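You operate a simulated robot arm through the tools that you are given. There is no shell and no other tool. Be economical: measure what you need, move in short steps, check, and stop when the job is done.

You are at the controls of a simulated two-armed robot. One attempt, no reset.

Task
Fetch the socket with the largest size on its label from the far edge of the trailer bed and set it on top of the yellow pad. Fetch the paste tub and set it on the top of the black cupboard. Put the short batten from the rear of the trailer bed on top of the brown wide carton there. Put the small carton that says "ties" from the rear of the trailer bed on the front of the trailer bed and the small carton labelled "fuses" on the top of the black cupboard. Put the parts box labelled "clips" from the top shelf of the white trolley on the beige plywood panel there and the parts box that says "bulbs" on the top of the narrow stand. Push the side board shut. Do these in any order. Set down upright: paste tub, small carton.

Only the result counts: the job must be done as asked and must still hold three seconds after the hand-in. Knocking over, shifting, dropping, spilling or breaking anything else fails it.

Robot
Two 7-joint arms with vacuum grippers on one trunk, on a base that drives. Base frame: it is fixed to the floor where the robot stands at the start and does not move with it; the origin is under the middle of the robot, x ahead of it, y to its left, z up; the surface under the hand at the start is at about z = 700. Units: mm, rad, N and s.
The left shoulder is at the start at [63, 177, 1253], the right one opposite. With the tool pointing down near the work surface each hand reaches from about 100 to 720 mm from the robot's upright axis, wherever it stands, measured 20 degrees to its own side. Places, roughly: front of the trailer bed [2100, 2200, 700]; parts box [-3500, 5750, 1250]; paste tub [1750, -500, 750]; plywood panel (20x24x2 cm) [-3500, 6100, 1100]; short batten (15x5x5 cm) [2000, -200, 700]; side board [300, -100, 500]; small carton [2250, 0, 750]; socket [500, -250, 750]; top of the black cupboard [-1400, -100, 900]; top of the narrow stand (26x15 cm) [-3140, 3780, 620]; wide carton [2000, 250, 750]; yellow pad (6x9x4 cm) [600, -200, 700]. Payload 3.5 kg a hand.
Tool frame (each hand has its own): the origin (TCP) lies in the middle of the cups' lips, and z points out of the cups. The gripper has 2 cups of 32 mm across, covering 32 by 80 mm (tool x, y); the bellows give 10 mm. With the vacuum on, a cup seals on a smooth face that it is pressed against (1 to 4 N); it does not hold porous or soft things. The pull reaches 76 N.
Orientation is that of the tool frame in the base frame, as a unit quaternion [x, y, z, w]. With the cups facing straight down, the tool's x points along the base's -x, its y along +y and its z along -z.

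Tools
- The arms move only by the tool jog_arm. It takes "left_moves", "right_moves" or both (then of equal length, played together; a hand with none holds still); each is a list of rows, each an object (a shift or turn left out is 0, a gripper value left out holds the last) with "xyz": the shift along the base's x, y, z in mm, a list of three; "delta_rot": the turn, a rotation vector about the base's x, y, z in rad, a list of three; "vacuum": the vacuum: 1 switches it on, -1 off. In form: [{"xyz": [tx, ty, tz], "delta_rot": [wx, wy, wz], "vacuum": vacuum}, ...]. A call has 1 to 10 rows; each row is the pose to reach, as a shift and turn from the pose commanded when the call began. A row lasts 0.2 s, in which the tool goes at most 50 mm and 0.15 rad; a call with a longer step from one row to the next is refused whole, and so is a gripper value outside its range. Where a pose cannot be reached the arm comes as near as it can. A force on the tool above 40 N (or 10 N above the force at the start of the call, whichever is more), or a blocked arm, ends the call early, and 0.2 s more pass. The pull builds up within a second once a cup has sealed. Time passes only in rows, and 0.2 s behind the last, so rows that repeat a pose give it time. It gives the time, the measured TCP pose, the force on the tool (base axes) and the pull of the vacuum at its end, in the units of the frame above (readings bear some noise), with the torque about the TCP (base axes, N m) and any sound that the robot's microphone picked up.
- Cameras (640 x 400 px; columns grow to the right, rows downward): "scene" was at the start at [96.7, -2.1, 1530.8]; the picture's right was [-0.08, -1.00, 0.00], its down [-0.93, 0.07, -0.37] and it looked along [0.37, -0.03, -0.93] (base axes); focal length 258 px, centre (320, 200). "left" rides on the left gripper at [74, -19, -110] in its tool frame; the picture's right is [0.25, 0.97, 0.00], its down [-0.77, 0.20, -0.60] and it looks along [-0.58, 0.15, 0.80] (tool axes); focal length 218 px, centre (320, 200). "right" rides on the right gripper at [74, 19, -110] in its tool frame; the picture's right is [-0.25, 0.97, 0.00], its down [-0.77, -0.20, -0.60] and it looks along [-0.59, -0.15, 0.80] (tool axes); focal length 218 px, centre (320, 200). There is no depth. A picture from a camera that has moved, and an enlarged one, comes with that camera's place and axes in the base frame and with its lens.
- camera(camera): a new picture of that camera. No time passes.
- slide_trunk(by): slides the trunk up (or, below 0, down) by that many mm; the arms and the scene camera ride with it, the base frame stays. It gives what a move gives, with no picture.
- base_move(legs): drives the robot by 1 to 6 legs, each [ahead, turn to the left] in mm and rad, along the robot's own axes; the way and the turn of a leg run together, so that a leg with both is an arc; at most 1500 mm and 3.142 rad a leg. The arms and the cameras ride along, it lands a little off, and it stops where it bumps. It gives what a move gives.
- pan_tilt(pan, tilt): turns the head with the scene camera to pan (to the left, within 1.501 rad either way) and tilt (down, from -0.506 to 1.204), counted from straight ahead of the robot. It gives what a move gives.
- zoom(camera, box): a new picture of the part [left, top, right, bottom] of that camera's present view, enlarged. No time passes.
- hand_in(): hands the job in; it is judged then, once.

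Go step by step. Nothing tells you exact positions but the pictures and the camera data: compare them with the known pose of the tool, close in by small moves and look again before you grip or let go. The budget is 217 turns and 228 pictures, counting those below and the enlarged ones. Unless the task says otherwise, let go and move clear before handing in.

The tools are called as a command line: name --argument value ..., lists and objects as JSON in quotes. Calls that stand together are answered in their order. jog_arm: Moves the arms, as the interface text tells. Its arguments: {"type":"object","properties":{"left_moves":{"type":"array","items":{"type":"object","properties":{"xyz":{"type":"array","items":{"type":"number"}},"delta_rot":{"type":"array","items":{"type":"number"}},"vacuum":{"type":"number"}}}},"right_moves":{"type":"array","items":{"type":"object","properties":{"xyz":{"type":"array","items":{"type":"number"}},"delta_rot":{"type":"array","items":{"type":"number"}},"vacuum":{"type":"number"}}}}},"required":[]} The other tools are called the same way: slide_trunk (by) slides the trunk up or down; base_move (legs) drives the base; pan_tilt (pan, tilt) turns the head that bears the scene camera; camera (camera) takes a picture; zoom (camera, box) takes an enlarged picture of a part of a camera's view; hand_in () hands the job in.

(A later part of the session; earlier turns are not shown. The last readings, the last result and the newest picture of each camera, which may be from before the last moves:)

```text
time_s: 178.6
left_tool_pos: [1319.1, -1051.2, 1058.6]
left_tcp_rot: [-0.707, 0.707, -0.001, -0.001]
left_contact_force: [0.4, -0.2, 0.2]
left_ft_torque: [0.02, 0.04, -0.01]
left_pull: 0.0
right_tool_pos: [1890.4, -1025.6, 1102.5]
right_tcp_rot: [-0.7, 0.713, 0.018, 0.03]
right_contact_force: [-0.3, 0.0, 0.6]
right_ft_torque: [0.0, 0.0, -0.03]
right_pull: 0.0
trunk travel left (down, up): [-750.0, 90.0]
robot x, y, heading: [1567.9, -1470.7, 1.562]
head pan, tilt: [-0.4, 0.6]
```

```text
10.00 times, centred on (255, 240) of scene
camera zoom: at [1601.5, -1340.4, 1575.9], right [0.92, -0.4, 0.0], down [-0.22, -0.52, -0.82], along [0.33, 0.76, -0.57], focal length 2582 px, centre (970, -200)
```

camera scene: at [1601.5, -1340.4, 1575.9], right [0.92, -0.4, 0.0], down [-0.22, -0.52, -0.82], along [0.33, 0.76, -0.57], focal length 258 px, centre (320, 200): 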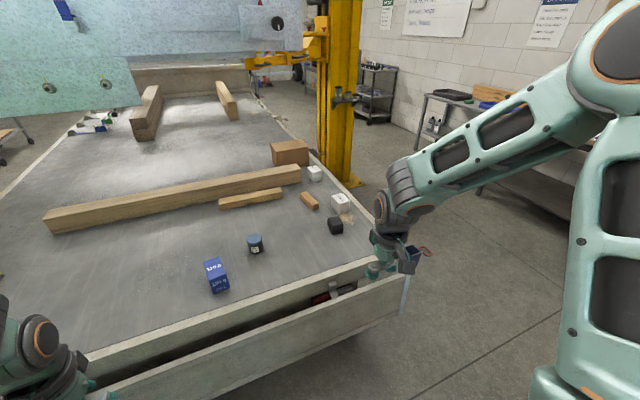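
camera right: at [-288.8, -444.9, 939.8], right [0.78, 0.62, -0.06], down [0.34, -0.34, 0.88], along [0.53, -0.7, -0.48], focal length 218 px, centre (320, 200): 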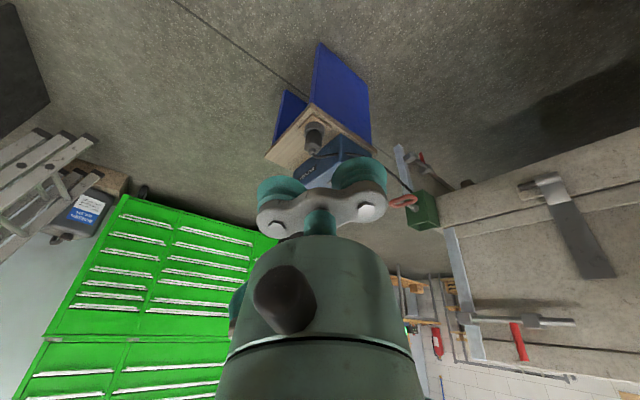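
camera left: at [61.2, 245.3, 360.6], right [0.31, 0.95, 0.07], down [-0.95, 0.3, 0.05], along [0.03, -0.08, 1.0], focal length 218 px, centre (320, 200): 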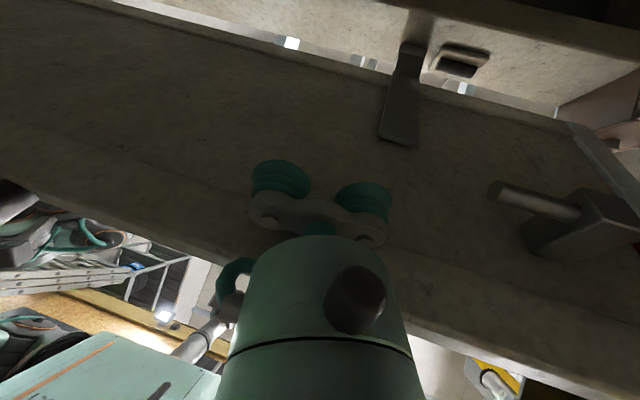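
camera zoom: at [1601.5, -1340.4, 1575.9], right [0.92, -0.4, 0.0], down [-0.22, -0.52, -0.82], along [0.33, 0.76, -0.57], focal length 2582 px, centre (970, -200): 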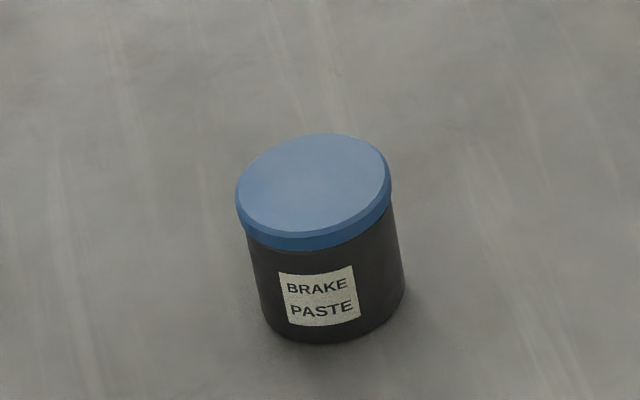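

The cartons read FUSES (near) and CLIPS; TIES must be behind the brown carton. I drive around to the far side.

base_move --legs '[[0, -1.56], [1230, 0], [0, 1.571], [1200, 0], [0, 1.571]]'

pan_tilt --pan 0 --tilt 0.7

camera --camera "scene"

pan_tilt --pan -0.8 --tilt 0.7

camera --camera "scene"

```text
time_s: 201.7
left_tool_pos: [2352.8, -490.6, 1060.5]
left_tcp_rot: [1.0, 0.005, 0.003, -0.001]
left_contact_force: [-0.1, 0.5, 0.0]
left_ft_torque: [0.02, 0.0, -0.03]
left_pull: 0.2
right_tool_pos: [2317.9, 79.8, 1103.7]
right_tcp_rot: [0.999, -0.003, -0.034, -0.008]
right_contact_force: [-0.5, -0.5, -0.5]
right_ft_torque: [0.01, 0.03, 0.01]
right_pull: 0.0
trunk travel left (down, up): [-750.0, 90.0]
robot x, y, heading: [2766.9, -238.8, -3.139]
head pan, tilt: [-0.4, 0.6]
```

```text
time_s: 202.6
left_tool_pos: [2351.0, -491.7, 1059.3]
left_tcp_rot: [1.0, 0.006, 0.002, 0.0]
left_contact_force: [-0.1, 0.0, -0.1]
left_ft_torque: [-0.01, -0.01, 0.02]
left_pull: 0.1
right_tool_pos: [2317.5, 80.0, 1103.8]
right_tcp_rot: [0.999, -0.003, -0.034, -0.008]
right_contact_force: [-0.6, -0.3, 0.3]
right_ft_torque: [0.0, 0.03, 0.0]
right_pull: 0.0
trunk travel left (down, up): [-750.0, 90.0]
robot x, y, heading: [2764.2, -237.5, -3.136]
head pan, tilt: [0.0, 0.7]
```

```text
119 pictures are left
camera scene: at [2631.1, -240.6, 1567.3], right [0.0, 1.0, 0.0], down [0.64, 0.0, -0.77], along [-0.77, 0.0, -0.64], focal length 258 px, centre (320, 200)
```

scene: 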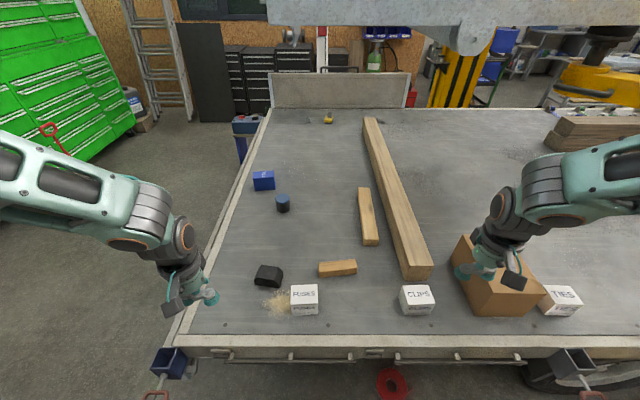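

```text
time_s: 203.7
left_tool_pos: [2350.6, -491.5, 1059.4]
left_tcp_rot: [1.0, 0.005, 0.002, 0.0]
left_contact_force: [0.9, 0.0, -0.6]
left_ft_torque: [-0.03, 0.0, 0.02]
left_pull: 0.0
right_tool_pos: [2316.3, 79.4, 1102.8]
right_tcp_rot: [0.999, -0.003, -0.034, -0.008]
right_contact_force: [0.1, -0.1, 0.1]
right_ft_torque: [0.0, 0.01, 0.0]
right_pull: 0.1
trunk travel left (down, up): [-750.0, 90.0]
robot x, y, heading: [2765.3, -238.6, -3.138]
head pan, tilt: [-0.799, 0.7]
```

```text
118 pictures are left
camera scene: at [2656.4, -179.8, 1567.3], right [0.71, 0.7, 0.0], down [0.45, -0.46, -0.76], along [-0.54, 0.55, -0.64], focal length 258 px, centre (320, 200)
```

scene: 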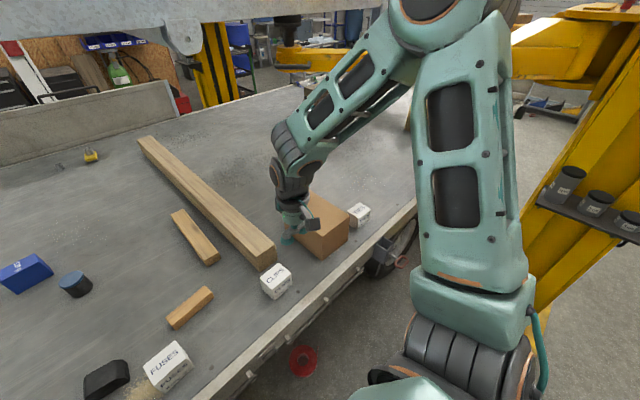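

All labels readable: FUSES, CLIPS, TIES. I shift along the edge to reach both the batten and the brown carton.

base_move --legs '[[0, -1.571], [290, 0], [0, 1.571], [90, 0]]'

pan_tilt --pan 0 --tilt 0.9

camera --camera "scene"

camera --camera "right"

camera --camera "left"

```text
time_s: 214.1
left_tool_pos: [2261.6, -189.1, 1061.0]
left_tcp_rot: [1.0, -0.004, -0.001, 0.0]
left_contact_force: [0.4, 0.3, 0.2]
left_ft_torque: [0.04, 0.03, 0.02]
left_pull: 0.1
right_tool_pos: [2239.6, 382.0, 1104.8]
right_tcp_rot: [0.999, -0.013, -0.037, -0.009]
right_contact_force: [-0.2, -0.5, 0.1]
right_ft_torque: [-0.01, 0.03, 0.01]
right_pull: 0.0
trunk travel left (down, up): [-750.0, 90.0]
robot x, y, heading: [2677.7, 52.5, 3.128]
head pan, tilt: [-0.799, 0.7]
```

```text
time_s: 215.2
left_tool_pos: [2257.8, -190.1, 1060.2]
left_tcp_rot: [1.0, -0.003, 0.001, 0.0]
left_contact_force: [0.8, -0.4, 0.0]
left_ft_torque: [0.02, 0.0, 0.04]
left_pull: 0.0
right_tool_pos: [2235.6, 381.4, 1103.2]
right_tcp_rot: [0.999, -0.012, -0.035, -0.008]
right_contact_force: [-0.3, 0.8, -0.1]
right_ft_torque: [-0.01, 0.0, 0.02]
right_pull: 0.0
trunk travel left (down, up): [-750.0, 90.0]
robot x, y, heading: [2678.9, 52.8, 3.125]
head pan, tilt: [0.0, 0.901]
```

```text
117 pictures are left
camera scene: at [2552.6, 55.4, 1551.3], right [0.02, 1.0, 0.0], down [0.78, -0.01, -0.62], along [-0.62, 0.01, -0.78], focal length 258 px, centre (320, 200)
```

scene: 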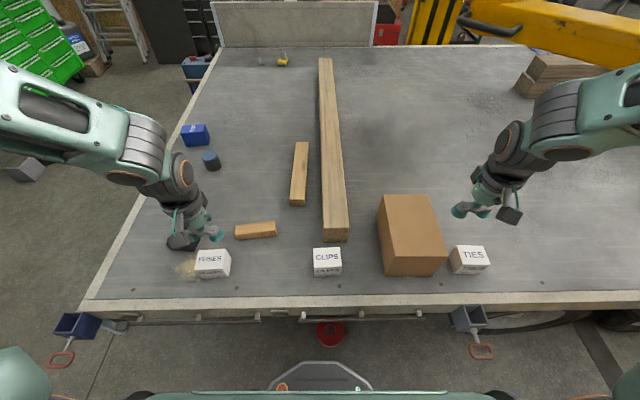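

```text
116 pictures are left
camera right: at [2317.0, 359.5, 1208.3], right [-0.28, -0.96, 0.0], down [-0.72, 0.21, 0.66], along [-0.63, 0.18, -0.75], focal length 218 px, centre (320, 200)
```

right: 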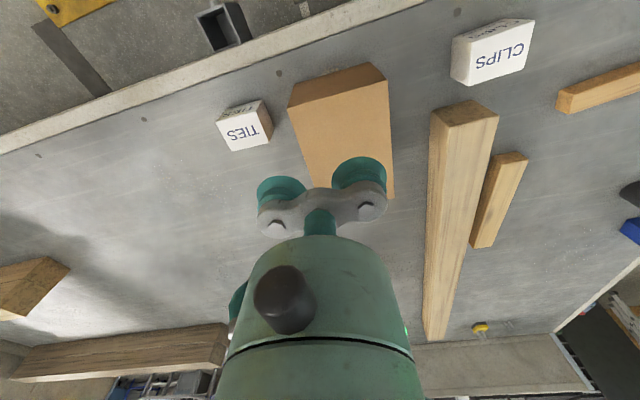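

```text
115 pictures are left
camera left: at [2332.1, -170.8, 1170.8], right [0.24, -0.97, 0.0], down [-0.77, -0.19, 0.6], along [-0.58, -0.15, -0.8], focal length 218 px, centre (320, 200)
```

left: 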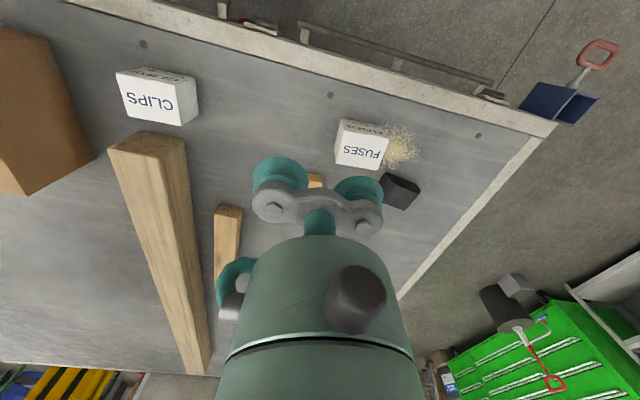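

I move the left hand above the batten.

jog_arm --left_moves '[{"xyz": [-30, 3, -30]}, {"xyz": [-60, 6, -60]}, {"xyz": [-90, 9, -90]}, {"xyz": [-120, 12, -120]}, {"xyz": [-150, 15, -150]}, {"xyz": [-180, 18, -180]}, {"xyz": [-204, 21, -215]}, {"xyz": [-204, 21, -230]}]'

camera --camera "left"

zoom --camera "scene" --box '[190, 180, 320, 280]'

```text
time_s: 217.0
left_tool_pos: [2052.0, -168.5, 829.1]
left_tcp_rot: [1.0, -0.006, 0.002, 0.0]
left_contact_force: [-0.7, 0.3, -0.4]
left_ft_torque: [0.0, 0.01, -0.01]
left_pull: 0.0
right_tool_pos: [2236.2, 381.3, 1103.0]
right_tcp_rot: [0.999, -0.013, -0.034, -0.008]
right_contact_force: [-0.7, 0.3, -0.1]
right_ft_torque: [0.02, 0.02, 0.01]
right_pull: 0.0
trunk travel left (down, up): [-750.0, 90.0]
robot x, y, heading: [2674.8, 54.5, 3.118]
head pan, tilt: [0.0, 0.901]
```

```text
114 pictures are left
camera left: at [2126.6, -149.8, 940.5], right [0.24, -0.97, 0.0], down [-0.77, -0.19, 0.6], along [-0.58, -0.15, -0.8], focal length 218 px, centre (320, 200)
```

left: 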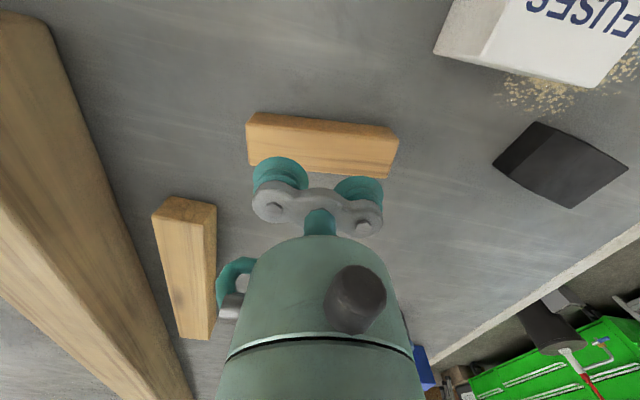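

```text
4.00 times, centred on (255, 230) of scene
camera zoom: at [2551.8, 55.2, 1551.2], right [0.01, 1.0, 0.0], down [0.78, -0.01, -0.62], along [-0.62, 0.01, -0.78], focal length 1033 px, centre (580, 80)
```

zoom: 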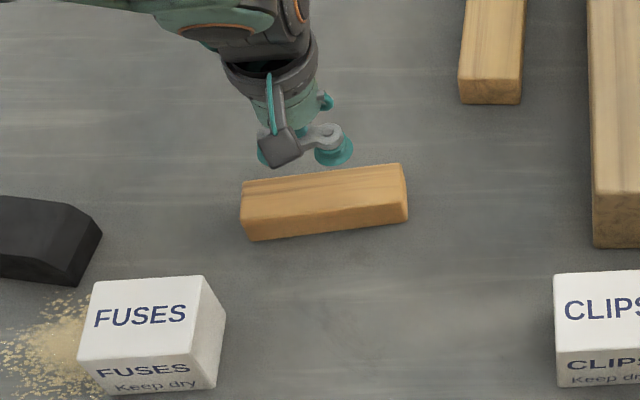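

jog_arm --left_moves '[{"xyz": [-12.5, -4.5, -35], "delta_rot": [0, 0, 0.1]}, {"xyz": [-12.5, -4.5, -68], "delta_rot": [0, 0, 0.1], "vacuum": 1}, {"xyz": [-12.5, -4.5, -75], "delta_rot": [0, 0, 0.1]}, {"xyz": [-12.5, -4.5, -79], "delta_rot": [0, 0, 0.1]}, {"xyz": [-12.5, -4.5, -82], "delta_rot": [0, 0, 0.1]}, {"xyz": [-12.5, -4.5, -82], "delta_rot": [0, 0, 0.1]}, {"xyz": [-12.5, -4.5, -82], "delta_rot": [0, 0, 0.1]}]'

```text
time_s: 218.6
left_tool_pos: [2042.2, -172.7, 749.6]
left_tcp_rot: [0.999, 0.045, 0.002, 0.0]
left_contact_force: [-1.3, 0.8, 0.0]
left_ft_torque: [0.04, 0.0, -0.01]
left_pull: 0.2
right_tool_pos: [2234.6, 381.6, 1102.8]
right_tcp_rot: [0.999, -0.013, -0.034, -0.009]
right_contact_force: [0.1, -0.7, -0.2]
right_ft_torque: [-0.02, -0.02, -0.02]
right_pull: 0.0
trunk travel left (down, up): [-750.0, 90.0]
robot x, y, heading: [2678.0, 54.0, 3.125]
head pan, tilt: [0.0, 0.901]
```

jog_arm --left_moves '[{"xyz": [0, 0, -3]}, {"xyz": [0, 0, -6]}, {"xyz": [0, 0, -8]}, {"xyz": [0, 0, -8]}, {"xyz": [0, 0, -8]}]'

camera --camera "left"

```text
time_s: 219.8
left_tool_pos: [2041.7, -173.2, 741.0]
left_tcp_rot: [0.999, 0.046, 0.001, 0.0]
left_contact_force: [0.6, -0.1, 0.5]
left_ft_torque: [0.07, 0.04, -0.01]
left_pull: 75.6
right_tool_pos: [2234.7, 382.1, 1104.2]
right_tcp_rot: [0.999, -0.013, -0.035, -0.008]
right_contact_force: [-0.1, 0.6, -0.1]
right_ft_torque: [-0.02, 0.03, -0.03]
right_pull: 0.0
trunk travel left (down, up): [-750.0, 90.0]
robot x, y, heading: [2674.5, 54.4, 3.125]
head pan, tilt: [0.0, 0.901]
```

```text
112 pictures are left
camera left: at [2113.0, -147.2, 851.6], right [0.34, -0.94, 0.0], down [-0.75, -0.27, 0.6], along [-0.57, -0.21, -0.8], focal length 218 px, centre (320, 200)
```

left: 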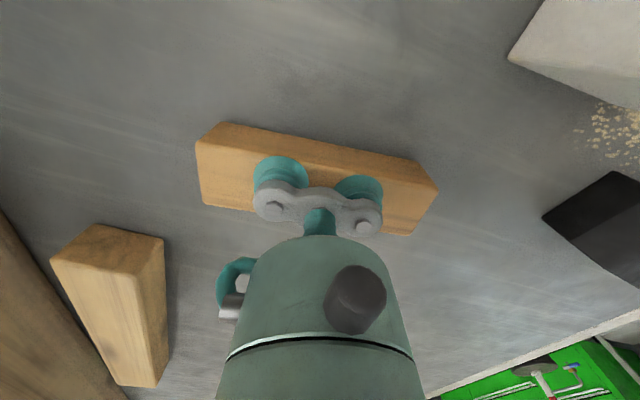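

Sealed. I lift the batten and turn the base right toward the brown carton.

jog_arm --left_moves '[{"xyz": [0, 0, 15]}, {"xyz": [0, 0, 50]}, {"xyz": [0, 0, 100]}, {"xyz": [0, 0, 150]}, {"xyz": [0, 0, 200]}, {"xyz": [0, 0, 230]}]'

base_move --legs '[[0, -0.8]]'

pan_tilt --pan 0.1 --tilt 0.9

camera --camera "scene"

camera --camera "left"

```text
time_s: 221.2
left_tool_pos: [2043.0, -172.0, 971.2]
left_tcp_rot: [0.999, 0.045, 0.002, -0.001]
left_contact_force: [0.9, -0.5, -0.9]
left_ft_torque: [-0.01, 0.0, -0.03]
left_pull: 75.8
right_tool_pos: [2235.2, 382.7, 1103.4]
right_tcp_rot: [0.999, -0.013, -0.035, -0.007]
right_contact_force: [-0.6, 0.4, -0.4]
right_ft_torque: [0.0, -0.01, 0.0]
right_pull: 0.1
trunk travel left (down, up): [-750.0, 90.0]
robot x, y, heading: [2677.0, 53.8, 3.121]
head pan, tilt: [0.0, 0.901]
```

```text
time_s: 223.7
left_tool_pos: [2075.4, 360.6, 968.9]
left_tcp_rot: [0.936, -0.353, 0.002, 0.0]
left_contact_force: [-0.2, 0.1, -1.6]
left_ft_torque: [-0.01, -0.02, -0.03]
left_pull: 75.5
right_tool_pos: [2610.6, 601.5, 1103.3]
right_tcp_rot: [0.912, -0.408, -0.028, -0.022]
right_contact_force: [0.6, -0.5, 0.6]
right_ft_torque: [-0.01, 0.0, -0.02]
right_pull: 0.1
trunk travel left (down, up): [-750.0, 90.0]
robot x, y, heading: [2676.6, 53.1, 2.314]
head pan, tilt: [0.0, 0.901]
```

```text
time_s: 224.4
left_tool_pos: [2077.8, 359.9, 970.2]
left_tcp_rot: [0.935, -0.354, 0.001, 0.0]
left_contact_force: [0.9, -0.2, -0.3]
left_ft_torque: [-0.03, 0.01, -0.04]
left_pull: 75.3
right_tool_pos: [2610.5, 601.3, 1102.2]
right_tcp_rot: [0.913, -0.407, -0.027, -0.021]
right_contact_force: [-0.6, -0.7, 0.4]
right_ft_torque: [0.0, 0.0, 0.02]
right_pull: 0.0
trunk travel left (down, up): [-750.0, 90.0]
robot x, y, heading: [2676.0, 53.3, 2.313]
head pan, tilt: [0.099, 0.901]
```

```text
111 pictures are left
camera scene: at [2587.2, 140.9, 1551.1], right [0.67, 0.75, 0.0], down [0.58, -0.52, -0.62], along [-0.46, 0.41, -0.78], focal length 258 px, centre (320, 200)
```

scene: 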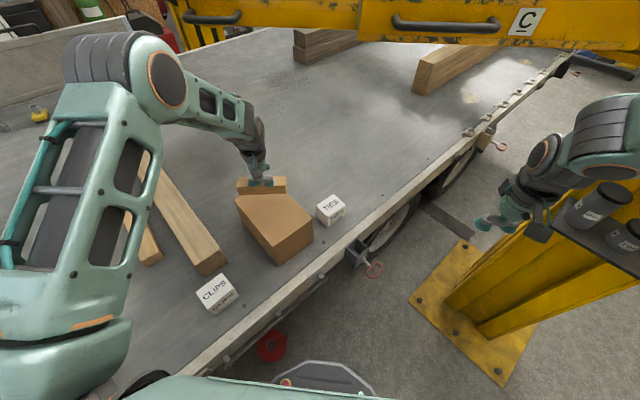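

```text
110 pictures are left
camera left: at [2144.0, 326.1, 1081.1], right [-0.45, -0.89, 0.0], down [-0.71, 0.36, 0.6], along [-0.54, 0.27, -0.8], focal length 218 px, centre (320, 200)
```

left: 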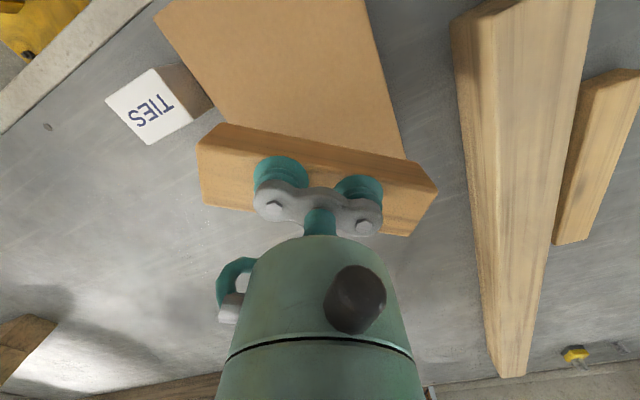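

jog_arm --left_moves '[{"xyz": [9, -1, -35]}, {"xyz": [18, -2, -70]}]'

zoom --camera "scene" --box '[200, 140, 360, 280]'

camera --camera "left"

```text
time_s: 225.0
left_tool_pos: [2092.8, 358.1, 899.4]
left_tcp_rot: [0.936, -0.352, 0.003, 0.001]
left_contact_force: [0.4, 1.2, -1.3]
left_ft_torque: [-0.01, 0.02, -0.04]
left_pull: 75.6
right_tool_pos: [2609.5, 601.6, 1102.5]
right_tcp_rot: [0.913, -0.407, -0.028, -0.022]
right_contact_force: [-0.8, 0.8, -0.1]
right_ft_torque: [-0.02, -0.01, -0.02]
right_pull: 0.0
trunk travel left (down, up): [-750.0, 90.0]
robot x, y, heading: [2676.9, 57.7, 2.314]
head pan, tilt: [0.099, 0.901]
```

```text
2.86 times, centred on (280, 210) of scene
camera zoom: at [2586.1, 141.6, 1551.1], right [0.67, 0.75, 0.0], down [0.59, -0.52, -0.62], along [-0.46, 0.41, -0.78], focal length 738 px, centre (434, 171)
```

zoom: 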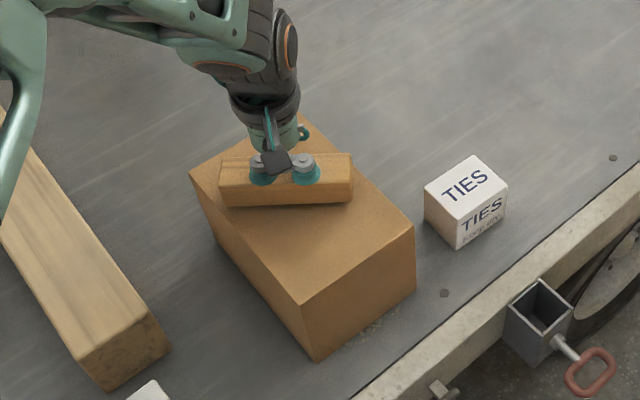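

```text
108 pictures are left
camera left: at [2160.2, 324.7, 1010.0], right [-0.45, -0.89, 0.0], down [-0.71, 0.36, 0.6], along [-0.54, 0.27, -0.8], focal length 218 px, centre (320, 200)
```

left: 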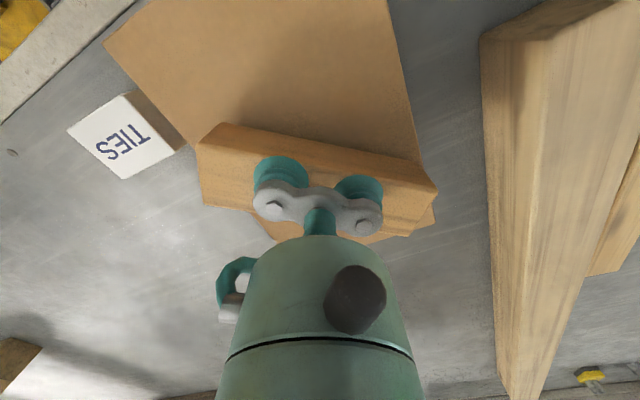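

jog_arm --left_moves '[{"xyz": [-3, 6, -10]}, {"xyz": [-3, 6, -15]}, {"xyz": [-3, 6, -18]}, {"xyz": [-3, 6, -21]}, {"xyz": [-3, 6, -21]}]'

```text
time_s: 225.8
left_tool_pos: [2089.1, 366.9, 889.1]
left_tcp_rot: [0.936, -0.353, -0.004, -0.001]
left_contact_force: [6.2, -5.1, 20.8]
left_ft_torque: [-0.32, -0.05, 0.03]
left_pull: 75.0
right_tool_pos: [2614.9, 597.7, 1104.1]
right_tcp_rot: [0.913, -0.407, -0.029, -0.021]
right_contact_force: [-1.1, -0.7, -0.5]
right_ft_torque: [0.01, -0.02, -0.01]
right_pull: 0.1
trunk travel left (down, up): [-750.0, 90.0]
robot x, y, heading: [2679.4, 53.5, 2.312]
head pan, tilt: [0.099, 0.901]
stopped in row 4 (left hand): the force on the tool passed its limit at 44 N (the readings are from after the stop); the commanded pose is now the measured one
```

jog_arm --left_moves '[{"xyz": [0, 0, 1.5]}, {"xyz": [0, 0, 2], "vacuum": -1}, {"xyz": [0, 0, 2]}, {"xyz": [0, 0, 2]}, {"xyz": [0, 0, 10]}, {"xyz": [0, 0, 45]}, {"xyz": [0, 0, 90]}, {"xyz": [0, 0, 130]}]'

zoom --camera "scene" --box '[200, 140, 360, 280]'

```text
time_s: 227.6
left_tool_pos: [2085.5, 370.2, 1017.9]
left_tcp_rot: [0.936, -0.352, -0.003, -0.001]
left_contact_force: [0.3, 0.0, 0.3]
left_ft_torque: [0.02, 0.03, 0.0]
left_pull: 0.0
right_tool_pos: [2610.0, 600.6, 1102.6]
right_tcp_rot: [0.913, -0.406, -0.028, -0.022]
right_contact_force: [-0.2, -0.5, -0.3]
right_ft_torque: [0.0, -0.01, 0.0]
right_pull: 0.0
trunk travel left (down, up): [-750.0, 90.0]
robot x, y, heading: [2677.7, 52.4, 2.315]
head pan, tilt: [0.099, 0.901]
```

```text
2.86 times, centred on (280, 210) of scene
camera zoom: at [2587.8, 140.1, 1551.1], right [0.67, 0.75, 0.0], down [0.58, -0.52, -0.62], along [-0.46, 0.41, -0.78], focal length 738 px, centre (434, 171)
```

zoom: 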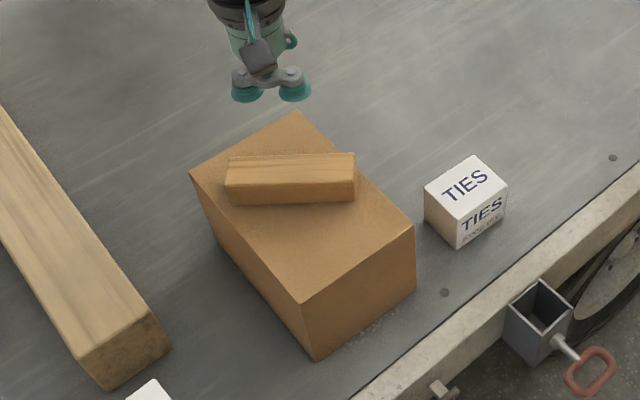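

Batten is on the carton. Next TIES: I shift 150 mm along and turn so the left hand reaches it.

base_move --legs '[[0, -0.742], [150, 0], [0, 0.65]]'

camera --camera "scene"

camera --camera "left"

```text
time_s: 232.7
left_tool_pos: [2111.7, 565.1, 1017.1]
left_tcp_rot: [0.921, -0.39, -0.002, -0.002]
left_contact_force: [-0.1, -0.1, -0.7]
left_ft_torque: [0.06, 0.01, -0.03]
left_pull: 0.1
right_tool_pos: [2652.1, 753.0, 1103.9]
right_tcp_rot: [0.896, -0.443, -0.028, -0.022]
right_contact_force: [0.0, 0.0, 0.4]
right_ft_torque: [-0.01, -0.02, -0.01]
right_pull: 0.0
trunk travel left (down, up): [-750.0, 90.0]
robot x, y, heading: [2676.2, 205.8, 2.229]
head pan, tilt: [0.099, 0.901]
```

```text
106 pictures are left
camera scene: at [2593.2, 297.4, 1551.1], right [0.72, 0.69, 0.0], down [0.54, -0.57, -0.62], along [-0.43, 0.45, -0.78], focal length 258 px, centre (320, 200)
```

scene: 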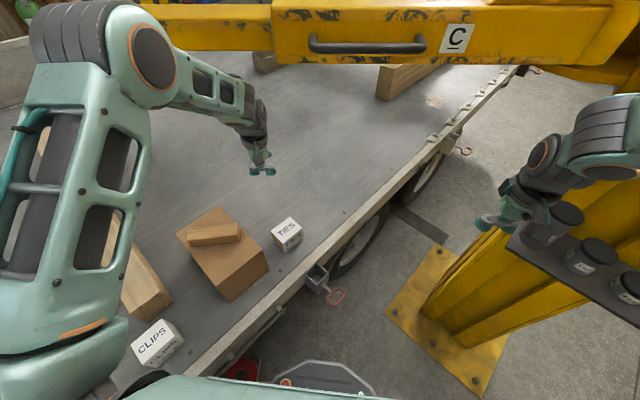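

```text
105 pictures are left
camera left: at [2176.6, 525.1, 1127.3], right [-0.52, -0.86, 0.0], down [-0.68, 0.41, 0.61], along [-0.52, 0.32, -0.79], focal length 218 px, centre (320, 200)
```

left: 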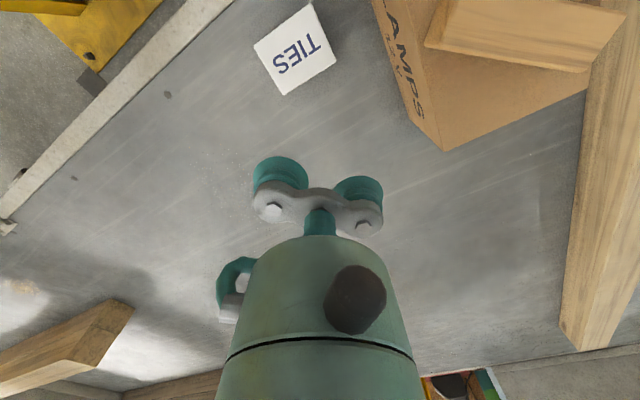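

I move the right hand inward, clear of the post's tray, and bring the left hand above TIES.

jog_arm --right_moves '[{"xyz": [0, -30, 0]}, {"xyz": [0, -65, 0]}, {"xyz": [0, -100, 0]}, {"xyz": [0, -135, 0]}, {"xyz": [0, -150, 0]}, {"xyz": [0, -150, 0]}]' --left_moves '[{"xyz": [20, 0, -30]}, {"xyz": [40, 1, -70]}, {"xyz": [60, 2, -110]}, {"xyz": [62, 2, -150]}, {"xyz": [62, 2, -180]}, {"xyz": [62, 2, -180]}]'

camera --camera "left"

zoom --camera "scene" --box '[220, 160, 360, 280]'

```text
time_s: 234.1
left_tool_pos: [2175.9, 565.4, 834.4]
left_tcp_rot: [0.921, -0.39, -0.003, 0.0]
left_contact_force: [0.0, 0.7, 0.6]
left_ft_torque: [-0.02, 0.0, 0.03]
left_pull: 0.1
right_tool_pos: [2641.0, 622.6, 1108.9]
right_tcp_rot: [0.896, -0.443, -0.027, -0.021]
right_contact_force: [-0.4, 0.1, -0.2]
right_ft_torque: [-0.02, 0.0, -0.02]
right_pull: 0.0
right hand out of reach, approached as far as the arm can: row 4, 5, 6
trunk travel left (down, up): [-750.0, 90.0]
robot x, y, heading: [2674.8, 205.7, 2.227]
head pan, tilt: [0.099, 0.901]
```

```text
104 pictures are left
camera left: at [2241.6, 525.1, 944.9], right [-0.52, -0.85, 0.0], down [-0.68, 0.41, 0.61], along [-0.52, 0.32, -0.79], focal length 218 px, centre (320, 200)
```

left: 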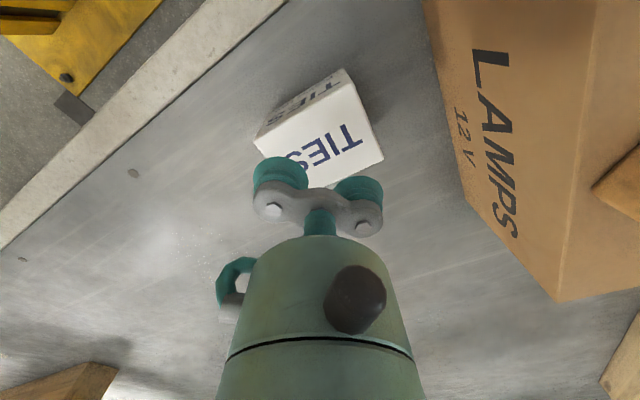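

```text
3.33 times, centred on (290, 220) of scene
camera zoom: at [2595.3, 298.3, 1551.2], right [0.72, 0.69, 0.0], down [0.54, -0.57, -0.62], along [-0.43, 0.45, -0.78], focal length 861 px, centre (420, 133)
```

zoom: 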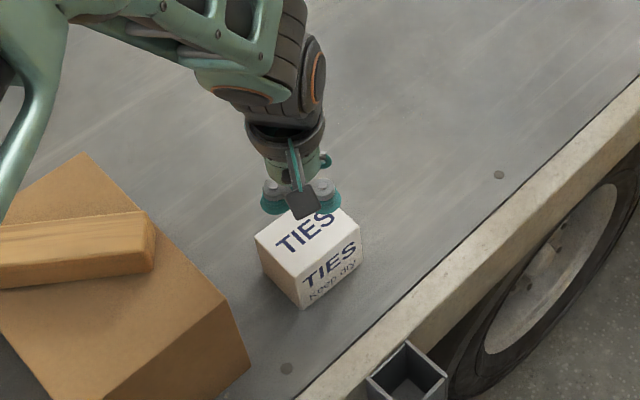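

jog_arm --left_moves '[{"xyz": [1, -2, -30]}, {"xyz": [1, -2, -42], "vacuum": 1}, {"xyz": [1, -2, -47]}, {"xyz": [1, -2, -52]}, {"xyz": [1, -2, -57]}, {"xyz": [1, -2, -62]}, {"xyz": [1, -2, -66]}]'

```text
time_s: 235.7
left_tool_pos: [2173.2, 565.5, 774.4]
left_tcp_rot: [0.921, -0.389, -0.006, -0.003]
left_contact_force: [-2.3, 0.9, 30.2]
left_ft_torque: [-0.45, -0.29, -0.12]
left_pull: 76.0
right_tool_pos: [2640.3, 620.8, 1110.3]
right_tcp_rot: [0.896, -0.443, -0.028, -0.022]
right_contact_force: [0.5, 0.3, 0.1]
right_ft_torque: [0.02, -0.01, -0.01]
right_pull: 0.0
trunk travel left (down, up): [-750.0, 90.0]
robot x, y, heading: [2676.0, 206.7, 2.234]
head pan, tilt: [0.099, 0.901]
```

Sealed. I lift TIES high and back away from the trailer and post.

jog_arm --left_moves '[{"xyz": [0, 0, 20]}, {"xyz": [0, 0, 65]}, {"xyz": [0, 0, 110]}, {"xyz": [0, 0, 155]}, {"xyz": [0, 0, 200]}, {"xyz": [0, 0, 245]}]'

base_move --legs '[[-600, 0], [0, -2.23]]'

pan_tilt --pan 0.5 --tilt 0.35

camera --camera "scene"

pan_tilt --pan 1.4 --tilt 0.35

camera --camera "scene"

```text
time_s: 237.1
left_tool_pos: [2174.6, 567.5, 1016.4]
left_tcp_rot: [0.921, -0.39, -0.002, 0.0]
left_contact_force: [-0.2, -0.6, -1.0]
left_ft_torque: [0.0, 0.03, -0.01]
left_pull: 75.5
right_tool_pos: [2637.6, 622.4, 1109.3]
right_tcp_rot: [0.896, -0.443, -0.028, -0.023]
right_contact_force: [0.2, -0.4, 0.5]
right_ft_torque: [0.02, -0.01, 0.0]
right_pull: 0.1
trunk travel left (down, up): [-750.0, 90.0]
robot x, y, heading: [2677.6, 200.9, 2.233]
head pan, tilt: [0.099, 0.901]
```

```text
time_s: 245.7
left_tool_pos: [3633.1, -92.8, 1013.8]
left_tcp_rot: [-0.063, 0.998, 0.0, 0.003]
left_contact_force: [0.6, -0.5, -2.2]
left_ft_torque: [0.02, 0.03, 0.01]
left_pull: 75.7
right_tool_pos: [3397.4, -496.1, 1108.7]
right_tcp_rot: [-0.004, 0.999, -0.008, 0.033]
right_contact_force: [0.4, 0.3, -0.3]
right_ft_torque: [-0.01, 0.01, 0.03]
right_pull: 0.0
trunk travel left (down, up): [-750.0, 90.0]
robot x, y, heading: [3042.4, -274.9, 0.017]
head pan, tilt: [0.099, 0.901]
```

```text
time_s: 246.7
left_tool_pos: [3634.2, -93.4, 1014.9]
left_tcp_rot: [-0.062, 0.998, 0.0, 0.002]
left_contact_force: [-0.5, 0.4, -1.2]
left_ft_torque: [0.03, 0.02, 0.0]
left_pull: 75.8
right_tool_pos: [3398.6, -496.7, 1108.9]
right_tcp_rot: [-0.004, 0.999, -0.007, 0.033]
right_contact_force: [0.3, 0.9, 0.7]
right_ft_torque: [0.04, 0.0, 0.0]
right_pull: 0.1
trunk travel left (down, up): [-750.0, 90.0]
robot x, y, heading: [3041.9, -276.6, 0.015]
head pan, tilt: [0.499, 0.351]
```

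```text
102 pictures are left
camera scene: at [3171.8, -229.7, 1598.6], right [0.49, -0.87, 0.0], down [-0.3, -0.17, -0.94], along [0.82, 0.46, -0.34], focal length 258 px, centre (320, 200)
```

scene: 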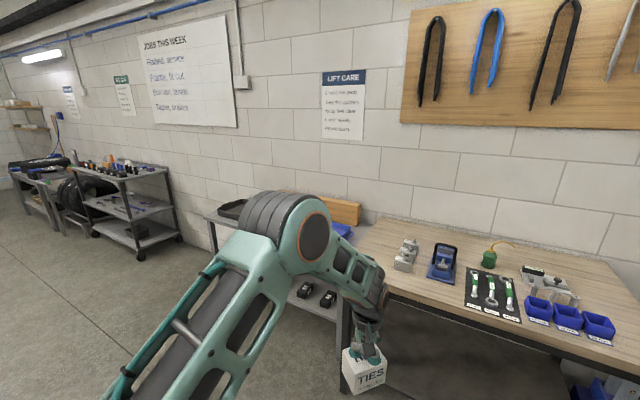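

```text
time_s: 247.9
left_tool_pos: [3633.3, -92.5, 1014.9]
left_tcp_rot: [-0.063, 0.998, 0.0, 0.003]
left_contact_force: [-0.3, 0.9, -1.7]
left_ft_torque: [0.03, 0.02, 0.01]
left_pull: 75.4
right_tool_pos: [3398.0, -497.6, 1108.7]
right_tcp_rot: [-0.004, 0.999, -0.008, 0.033]
right_contact_force: [0.8, 0.3, 0.6]
right_ft_torque: [-0.01, 0.02, 0.01]
right_pull: 0.0
trunk travel left (down, up): [-750.0, 90.0]
robot x, y, heading: [3037.5, -273.9, 0.017]
head pan, tilt: [1.4, 0.351]
```

```text
101 pictures are left
camera scene: at [3105.1, -183.7, 1598.7], right [0.99, -0.15, 0.0], down [-0.05, -0.34, -0.94], along [0.14, 0.93, -0.34], focal length 258 px, centre (320, 200)
```

scene: 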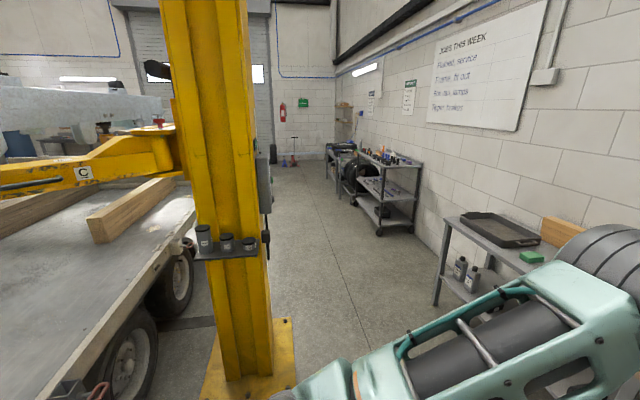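

I drive up the corridor between the lift post and the benches toward the trailer's front.

base_move --legs '[[0, 0.92], [1084, 0], [0, 0.63], [1500, 0], [100, 0]]'

pan_tilt --pan 1.4 --tilt 0.5

camera --camera "scene"

```text
time_s: 265.6
left_tool_pos: [3614.5, 2864.3, 1016.2]
left_tcp_rot: [0.726, -0.688, -0.002, -0.001]
left_contact_force: [0.3, -0.2, -2.3]
left_ft_torque: [0.0, 0.01, -0.01]
left_pull: 75.3
right_tool_pos: [3999.3, 2599.1, 1109.4]
right_tcp_rot: [-0.684, 0.729, 0.017, 0.03]
right_contact_force: [0.1, 0.1, 0.6]
right_ft_torque: [0.01, 0.02, 0.0]
right_pull: 0.1
trunk travel left (down, up): [-750.0, 90.0]
robot x, y, heading: [3751.3, 2260.4, 1.52]
head pan, tilt: [1.4, 0.351]
```

```text
time_s: 266.3
left_tool_pos: [3612.9, 2865.8, 1013.8]
left_tcp_rot: [0.726, -0.687, -0.001, -0.002]
left_contact_force: [0.5, -0.3, -1.6]
left_ft_torque: [-0.03, 0.01, 0.0]
left_pull: 76.1
right_tool_pos: [3999.0, 2601.6, 1109.5]
right_tcp_rot: [-0.684, 0.729, 0.017, 0.029]
right_contact_force: [0.2, 0.4, 0.6]
right_ft_torque: [-0.02, 0.0, 0.0]
right_pull: 0.1
trunk travel left (down, up): [-750.0, 90.0]
robot x, y, heading: [3750.4, 2264.2, 1.519]
head pan, tilt: [1.4, 0.499]
```

```text
100 pictures are left
camera scene: at [3667.5, 2331.0, 1585.0], right [0.22, 0.98, 0.0], down [0.47, -0.11, -0.88], along [-0.86, 0.19, -0.48], focal length 258 px, centre (320, 200)
```

scene: 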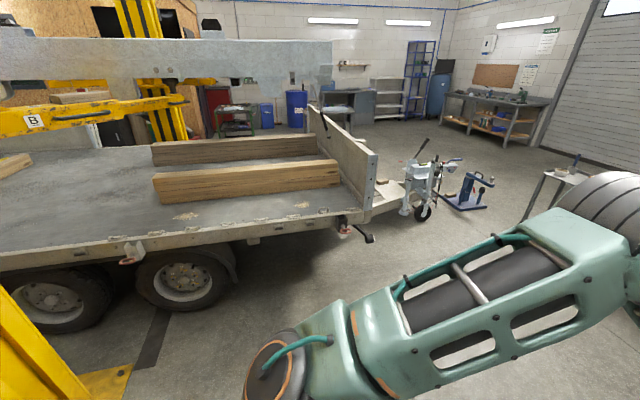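

The front zone is the strip beside the timbers near [2150, 2200]. I drive up to it facing the bed.

base_move --legs '[[105, 0], [0, 1.622], [1000, 0]]'

pan_tilt --pan 0.2 --tilt 0.9

camera --camera "scene"

camera --camera "left"

```text
time_s: 276.3
left_tool_pos: [2162.8, 2133.2, 1015.4]
left_tcp_rot: [0.997, 0.074, -0.003, 0.0]
left_contact_force: [0.1, -0.4, -1.6]
left_ft_torque: [0.0, -0.04, -0.04]
left_pull: 75.1
right_tool_pos: [2387.7, 2542.3, 1109.3]
right_tcp_rot: [0.999, 0.016, -0.035, -0.007]
right_contact_force: [-0.3, 0.9, -0.2]
right_ft_torque: [0.01, 0.0, 0.0]
right_pull: 0.0
trunk travel left (down, up): [-750.0, 90.0]
robot x, y, heading: [2752.8, 2328.0, -3.096]
head pan, tilt: [1.4, 0.499]
```

```text
time_s: 277.7
left_tool_pos: [2161.9, 2133.9, 1015.0]
left_tcp_rot: [0.997, 0.074, -0.003, 0.0]
left_contact_force: [-0.1, -1.0, -1.2]
left_ft_torque: [-0.01, -0.03, 0.01]
left_pull: 74.9
right_tool_pos: [2388.1, 2541.7, 1108.3]
right_tcp_rot: [0.999, 0.015, -0.034, -0.007]
right_contact_force: [-1.3, -0.2, -0.2]
right_ft_torque: [0.01, -0.02, 0.03]
right_pull: 0.0
trunk travel left (down, up): [-750.0, 90.0]
robot x, y, heading: [2750.8, 2328.8, -3.103]
head pan, tilt: [0.201, 0.901]
```

```text
99 pictures are left
camera scene: at [2626.9, 2308.1, 1551.1], right [-0.24, 0.97, 0.0], down [0.76, 0.19, -0.62], along [-0.6, -0.15, -0.78], focal length 258 px, centre (320, 200)
```

scene: 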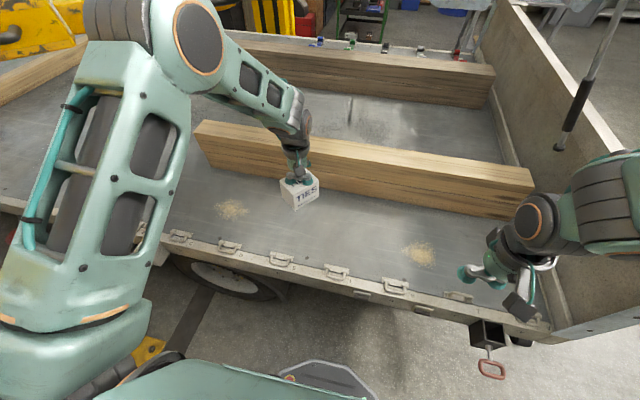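

```text
98 pictures are left
camera left: at [2233.1, 2163.7, 1125.3], right [0.39, -0.92, 0.0], down [-0.73, -0.31, 0.61], along [-0.56, -0.24, -0.79], focal length 218 px, centre (320, 200)
```

left: 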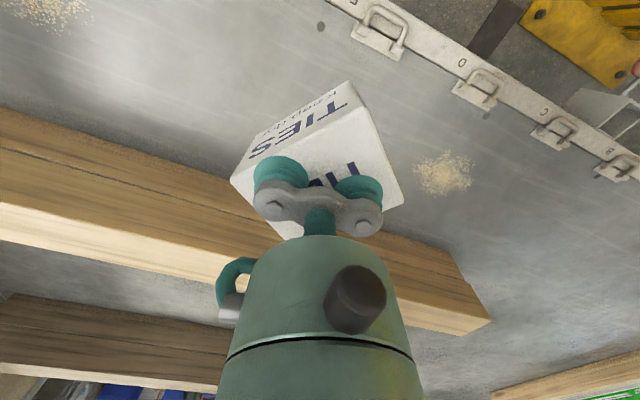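

jog_arm --left_moves '[{"xyz": [-20, 25, -20]}, {"xyz": [-42, 45, -50]}, {"xyz": [-42, 50, -95]}, {"xyz": [-42, 50, -140]}, {"xyz": [-42, 50, -185]}, {"xyz": [-42, 50, -220]}, {"xyz": [-42, 50, -230]}, {"xyz": [-42, 50, -230]}]'

camera --camera "left"

```text
time_s: 279.5
left_tool_pos: [2116.9, 2182.7, 783.4]
left_tcp_rot: [0.997, 0.074, -0.003, 0.001]
left_contact_force: [0.2, -0.1, -0.5]
left_ft_torque: [-0.01, -0.01, 0.0]
left_pull: 76.1
right_tool_pos: [2388.7, 2541.9, 1110.1]
right_tcp_rot: [0.999, 0.015, -0.033, -0.008]
right_contact_force: [-0.5, 0.1, 0.4]
right_ft_torque: [-0.01, -0.02, 0.03]
right_pull: 0.0
trunk travel left (down, up): [-750.0, 90.0]
robot x, y, heading: [2748.2, 2328.8, -3.099]
head pan, tilt: [0.201, 0.901]
```

```text
97 pictures are left
camera left: at [2188.9, 2212.5, 893.1], right [0.39, -0.92, 0.0], down [-0.73, -0.31, 0.61], along [-0.56, -0.24, -0.79], focal length 218 px, centre (320, 200)
```

left: 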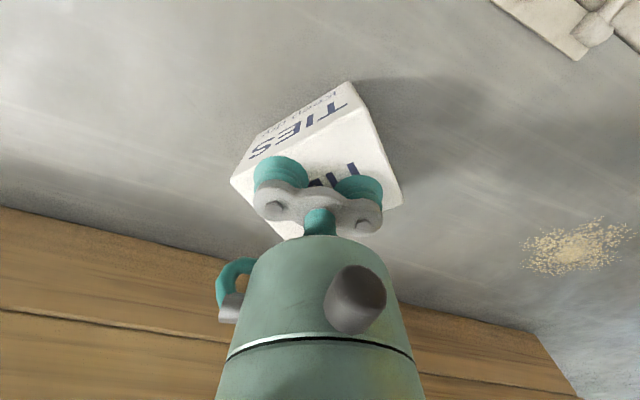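

jog_arm --left_moves '[{"xyz": [0, 0, -3]}, {"xyz": [0, 0, -6]}, {"xyz": [0, 0, -8]}, {"xyz": [0, 0, -10]}]'

```text
time_s: 280.5
left_tool_pos: [2120.0, 2184.1, 775.8]
left_tcp_rot: [0.997, 0.074, -0.003, -0.001]
left_contact_force: [-1.3, -0.6, 3.5]
left_ft_torque: [-0.11, -0.17, -0.06]
left_pull: 75.5
right_tool_pos: [2389.7, 2542.8, 1109.0]
right_tcp_rot: [0.999, 0.015, -0.034, -0.007]
right_contact_force: [0.8, 1.0, 0.0]
right_ft_torque: [0.02, -0.01, -0.02]
right_pull: 0.1
trunk travel left (down, up): [-750.0, 90.0]
robot x, y, heading: [2753.2, 2327.6, -3.1]
head pan, tilt: [0.201, 0.901]
```

Contact; release and rise.

jog_arm --left_moves '[{"xyz": [0, 0, 0], "vacuum": -1}, {"xyz": [0, 0, 0]}, {"xyz": [0, 0, 0]}, {"xyz": [0, 0, 5]}, {"xyz": [0, 0, 25]}, {"xyz": [0, 0, 70]}, {"xyz": [20, 0, 115]}, {"xyz": [50, 0, 150]}, {"xyz": [80, 0, 185]}, {"xyz": [110, 0, 220]}]'

zoom --camera "scene" --box '[200, 120, 400, 260]'

```text
time_s: 282.7
left_tool_pos: [2232.3, 2181.3, 994.8]
left_tcp_rot: [0.997, 0.074, -0.004, 0.0]
left_contact_force: [0.7, 0.1, 0.4]
left_ft_torque: [-0.01, 0.01, -0.02]
left_pull: 0.1
right_tool_pos: [2391.4, 2542.8, 1109.7]
right_tcp_rot: [0.999, 0.015, -0.034, -0.007]
right_contact_force: [0.0, -0.1, 0.1]
right_ft_torque: [0.01, 0.02, 0.02]
right_pull: 0.1
trunk travel left (down, up): [-750.0, 90.0]
robot x, y, heading: [2751.6, 2332.4, -3.104]
head pan, tilt: [0.201, 0.901]
```

```text
2.86 times, centred on (300, 190) of scene
camera zoom: at [2629.6, 2308.3, 1551.3], right [-0.24, 0.97, 0.0], down [0.76, 0.19, -0.62], along [-0.6, -0.15, -0.78], focal length 738 px, centre (377, 229)
```

zoom: 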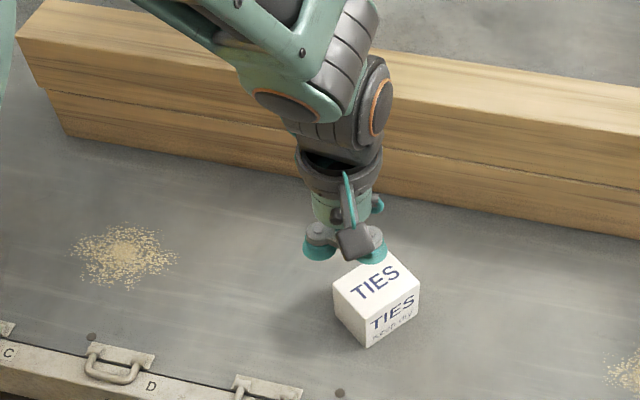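

TIES is set at the front. I drive back around the post for FUSES.

base_move --legs '[[-1000, 0], [0, 1.533], [1500, 0], [250, 0]]'

pan_tilt --pan -0.7 --tilt 0.5

camera --camera "scene"

```text
time_s: 300.2
left_tool_pos: [3886.5, 79.0, 995.6]
left_tcp_rot: [0.672, 0.74, -0.002, 0.002]
left_contact_force: [-0.6, -0.3, 0.1]
left_ft_torque: [0.02, 0.0, 0.01]
left_pull: 0.0
right_tool_pos: [3534.2, 255.7, 1108.7]
right_tcp_rot: [0.714, 0.7, -0.03, 0.018]
right_contact_force: [0.1, -0.1, -0.2]
right_ft_torque: [0.01, -0.03, -0.04]
right_pull: 0.1
trunk travel left (down, up): [-750.0, 90.0]
robot x, y, heading: [3761.9, 605.0, -1.582]
head pan, tilt: [0.201, 0.901]
```

```text
time_s: 301.4
left_tool_pos: [3886.3, 78.2, 994.3]
left_tcp_rot: [0.672, 0.741, -0.003, 0.002]
left_contact_force: [-0.4, 0.5, 0.2]
left_ft_torque: [0.04, 0.01, 0.01]
left_pull: 0.1
right_tool_pos: [3533.4, 255.1, 1108.7]
right_tcp_rot: [0.714, 0.699, -0.029, 0.017]
right_contact_force: [0.7, 0.1, -0.8]
right_ft_torque: [-0.02, 0.02, -0.01]
right_pull: 0.2
trunk travel left (down, up): [-750.0, 90.0]
robot x, y, heading: [3767.0, 602.5, -1.584]
head pan, tilt: [-0.7, 0.499]
```

```text
95 pictures are left
camera scene: at [3704.7, 485.1, 1584.9], right [-0.76, 0.65, 0.0], down [0.31, 0.36, -0.88], along [-0.57, -0.67, -0.48], focal length 258 px, centre (320, 200)
```

scene: 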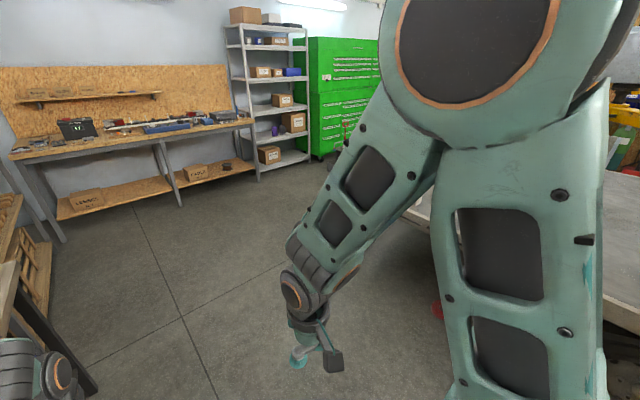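

base_move --legs '[[0, -0.765], [1020, 0], [0, -0.797], [360, 0]]'

pan_tilt --pan 0.2 --tilt 0.9

camera --camera "scene"

camera --camera "left"

```text
time_s: 312.7
left_tool_pos: [2154.1, -229.8, 994.6]
left_tcp_rot: [0.999, 0.05, -0.002, 0.0]
left_contact_force: [0.0, -0.3, -0.4]
left_ft_torque: [0.01, 0.02, -0.01]
left_pull: 0.0
right_tool_pos: [2331.1, 125.2, 1109.2]
right_tcp_rot: [0.999, -0.008, -0.034, -0.009]
right_contact_force: [0.5, 0.3, -0.2]
right_ft_torque: [0.0, -0.02, 0.01]
right_pull: 0.1
trunk travel left (down, up): [-750.0, 90.0]
robot x, y, heading: [2680.5, -104.8, 3.138]
head pan, tilt: [-0.7, 0.499]
```

```text
time_s: 313.9
left_tool_pos: [2154.4, -229.0, 994.0]
left_tcp_rot: [0.999, 0.052, -0.002, 0.0]
left_contact_force: [-0.3, -0.1, -0.5]
left_ft_torque: [0.01, -0.03, 0.01]
left_pull: 0.0
right_tool_pos: [2329.3, 125.2, 1109.1]
right_tcp_rot: [0.999, -0.008, -0.034, -0.008]
right_contact_force: [-1.3, 0.0, -0.2]
right_ft_torque: [0.0, 0.01, -0.01]
right_pull: 0.1
trunk travel left (down, up): [-750.0, 90.0]
robot x, y, heading: [2678.7, -99.5, 3.135]
head pan, tilt: [0.201, 0.901]
```

```text
94 pictures are left
camera scene: at [2556.9, -120.2, 1551.1], right [-0.19, 0.98, 0.0], down [0.77, 0.15, -0.62], along [-0.61, -0.12, -0.78], focal length 258 px, centre (320, 200)
```

scene: 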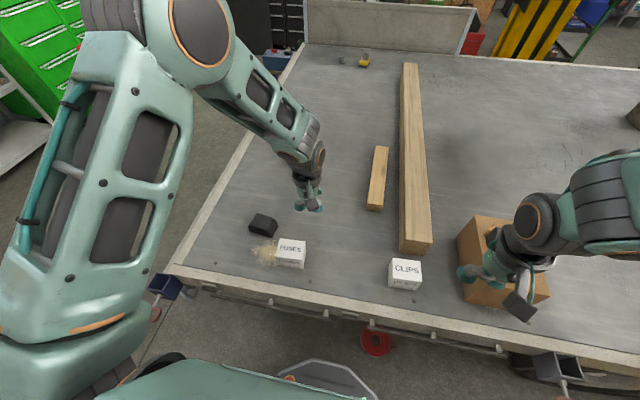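

```text
93 pictures are left
camera left: at [2226.1, -202.9, 1104.4], right [0.35, -0.94, 0.0], down [-0.74, -0.28, 0.61], along [-0.57, -0.21, -0.79], focal length 218 px, centre (320, 200)
```

left: 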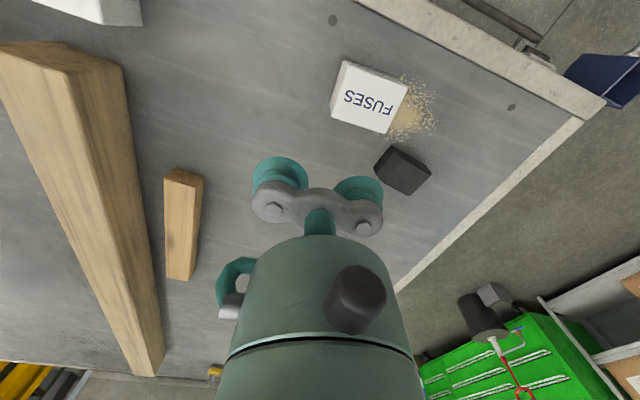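

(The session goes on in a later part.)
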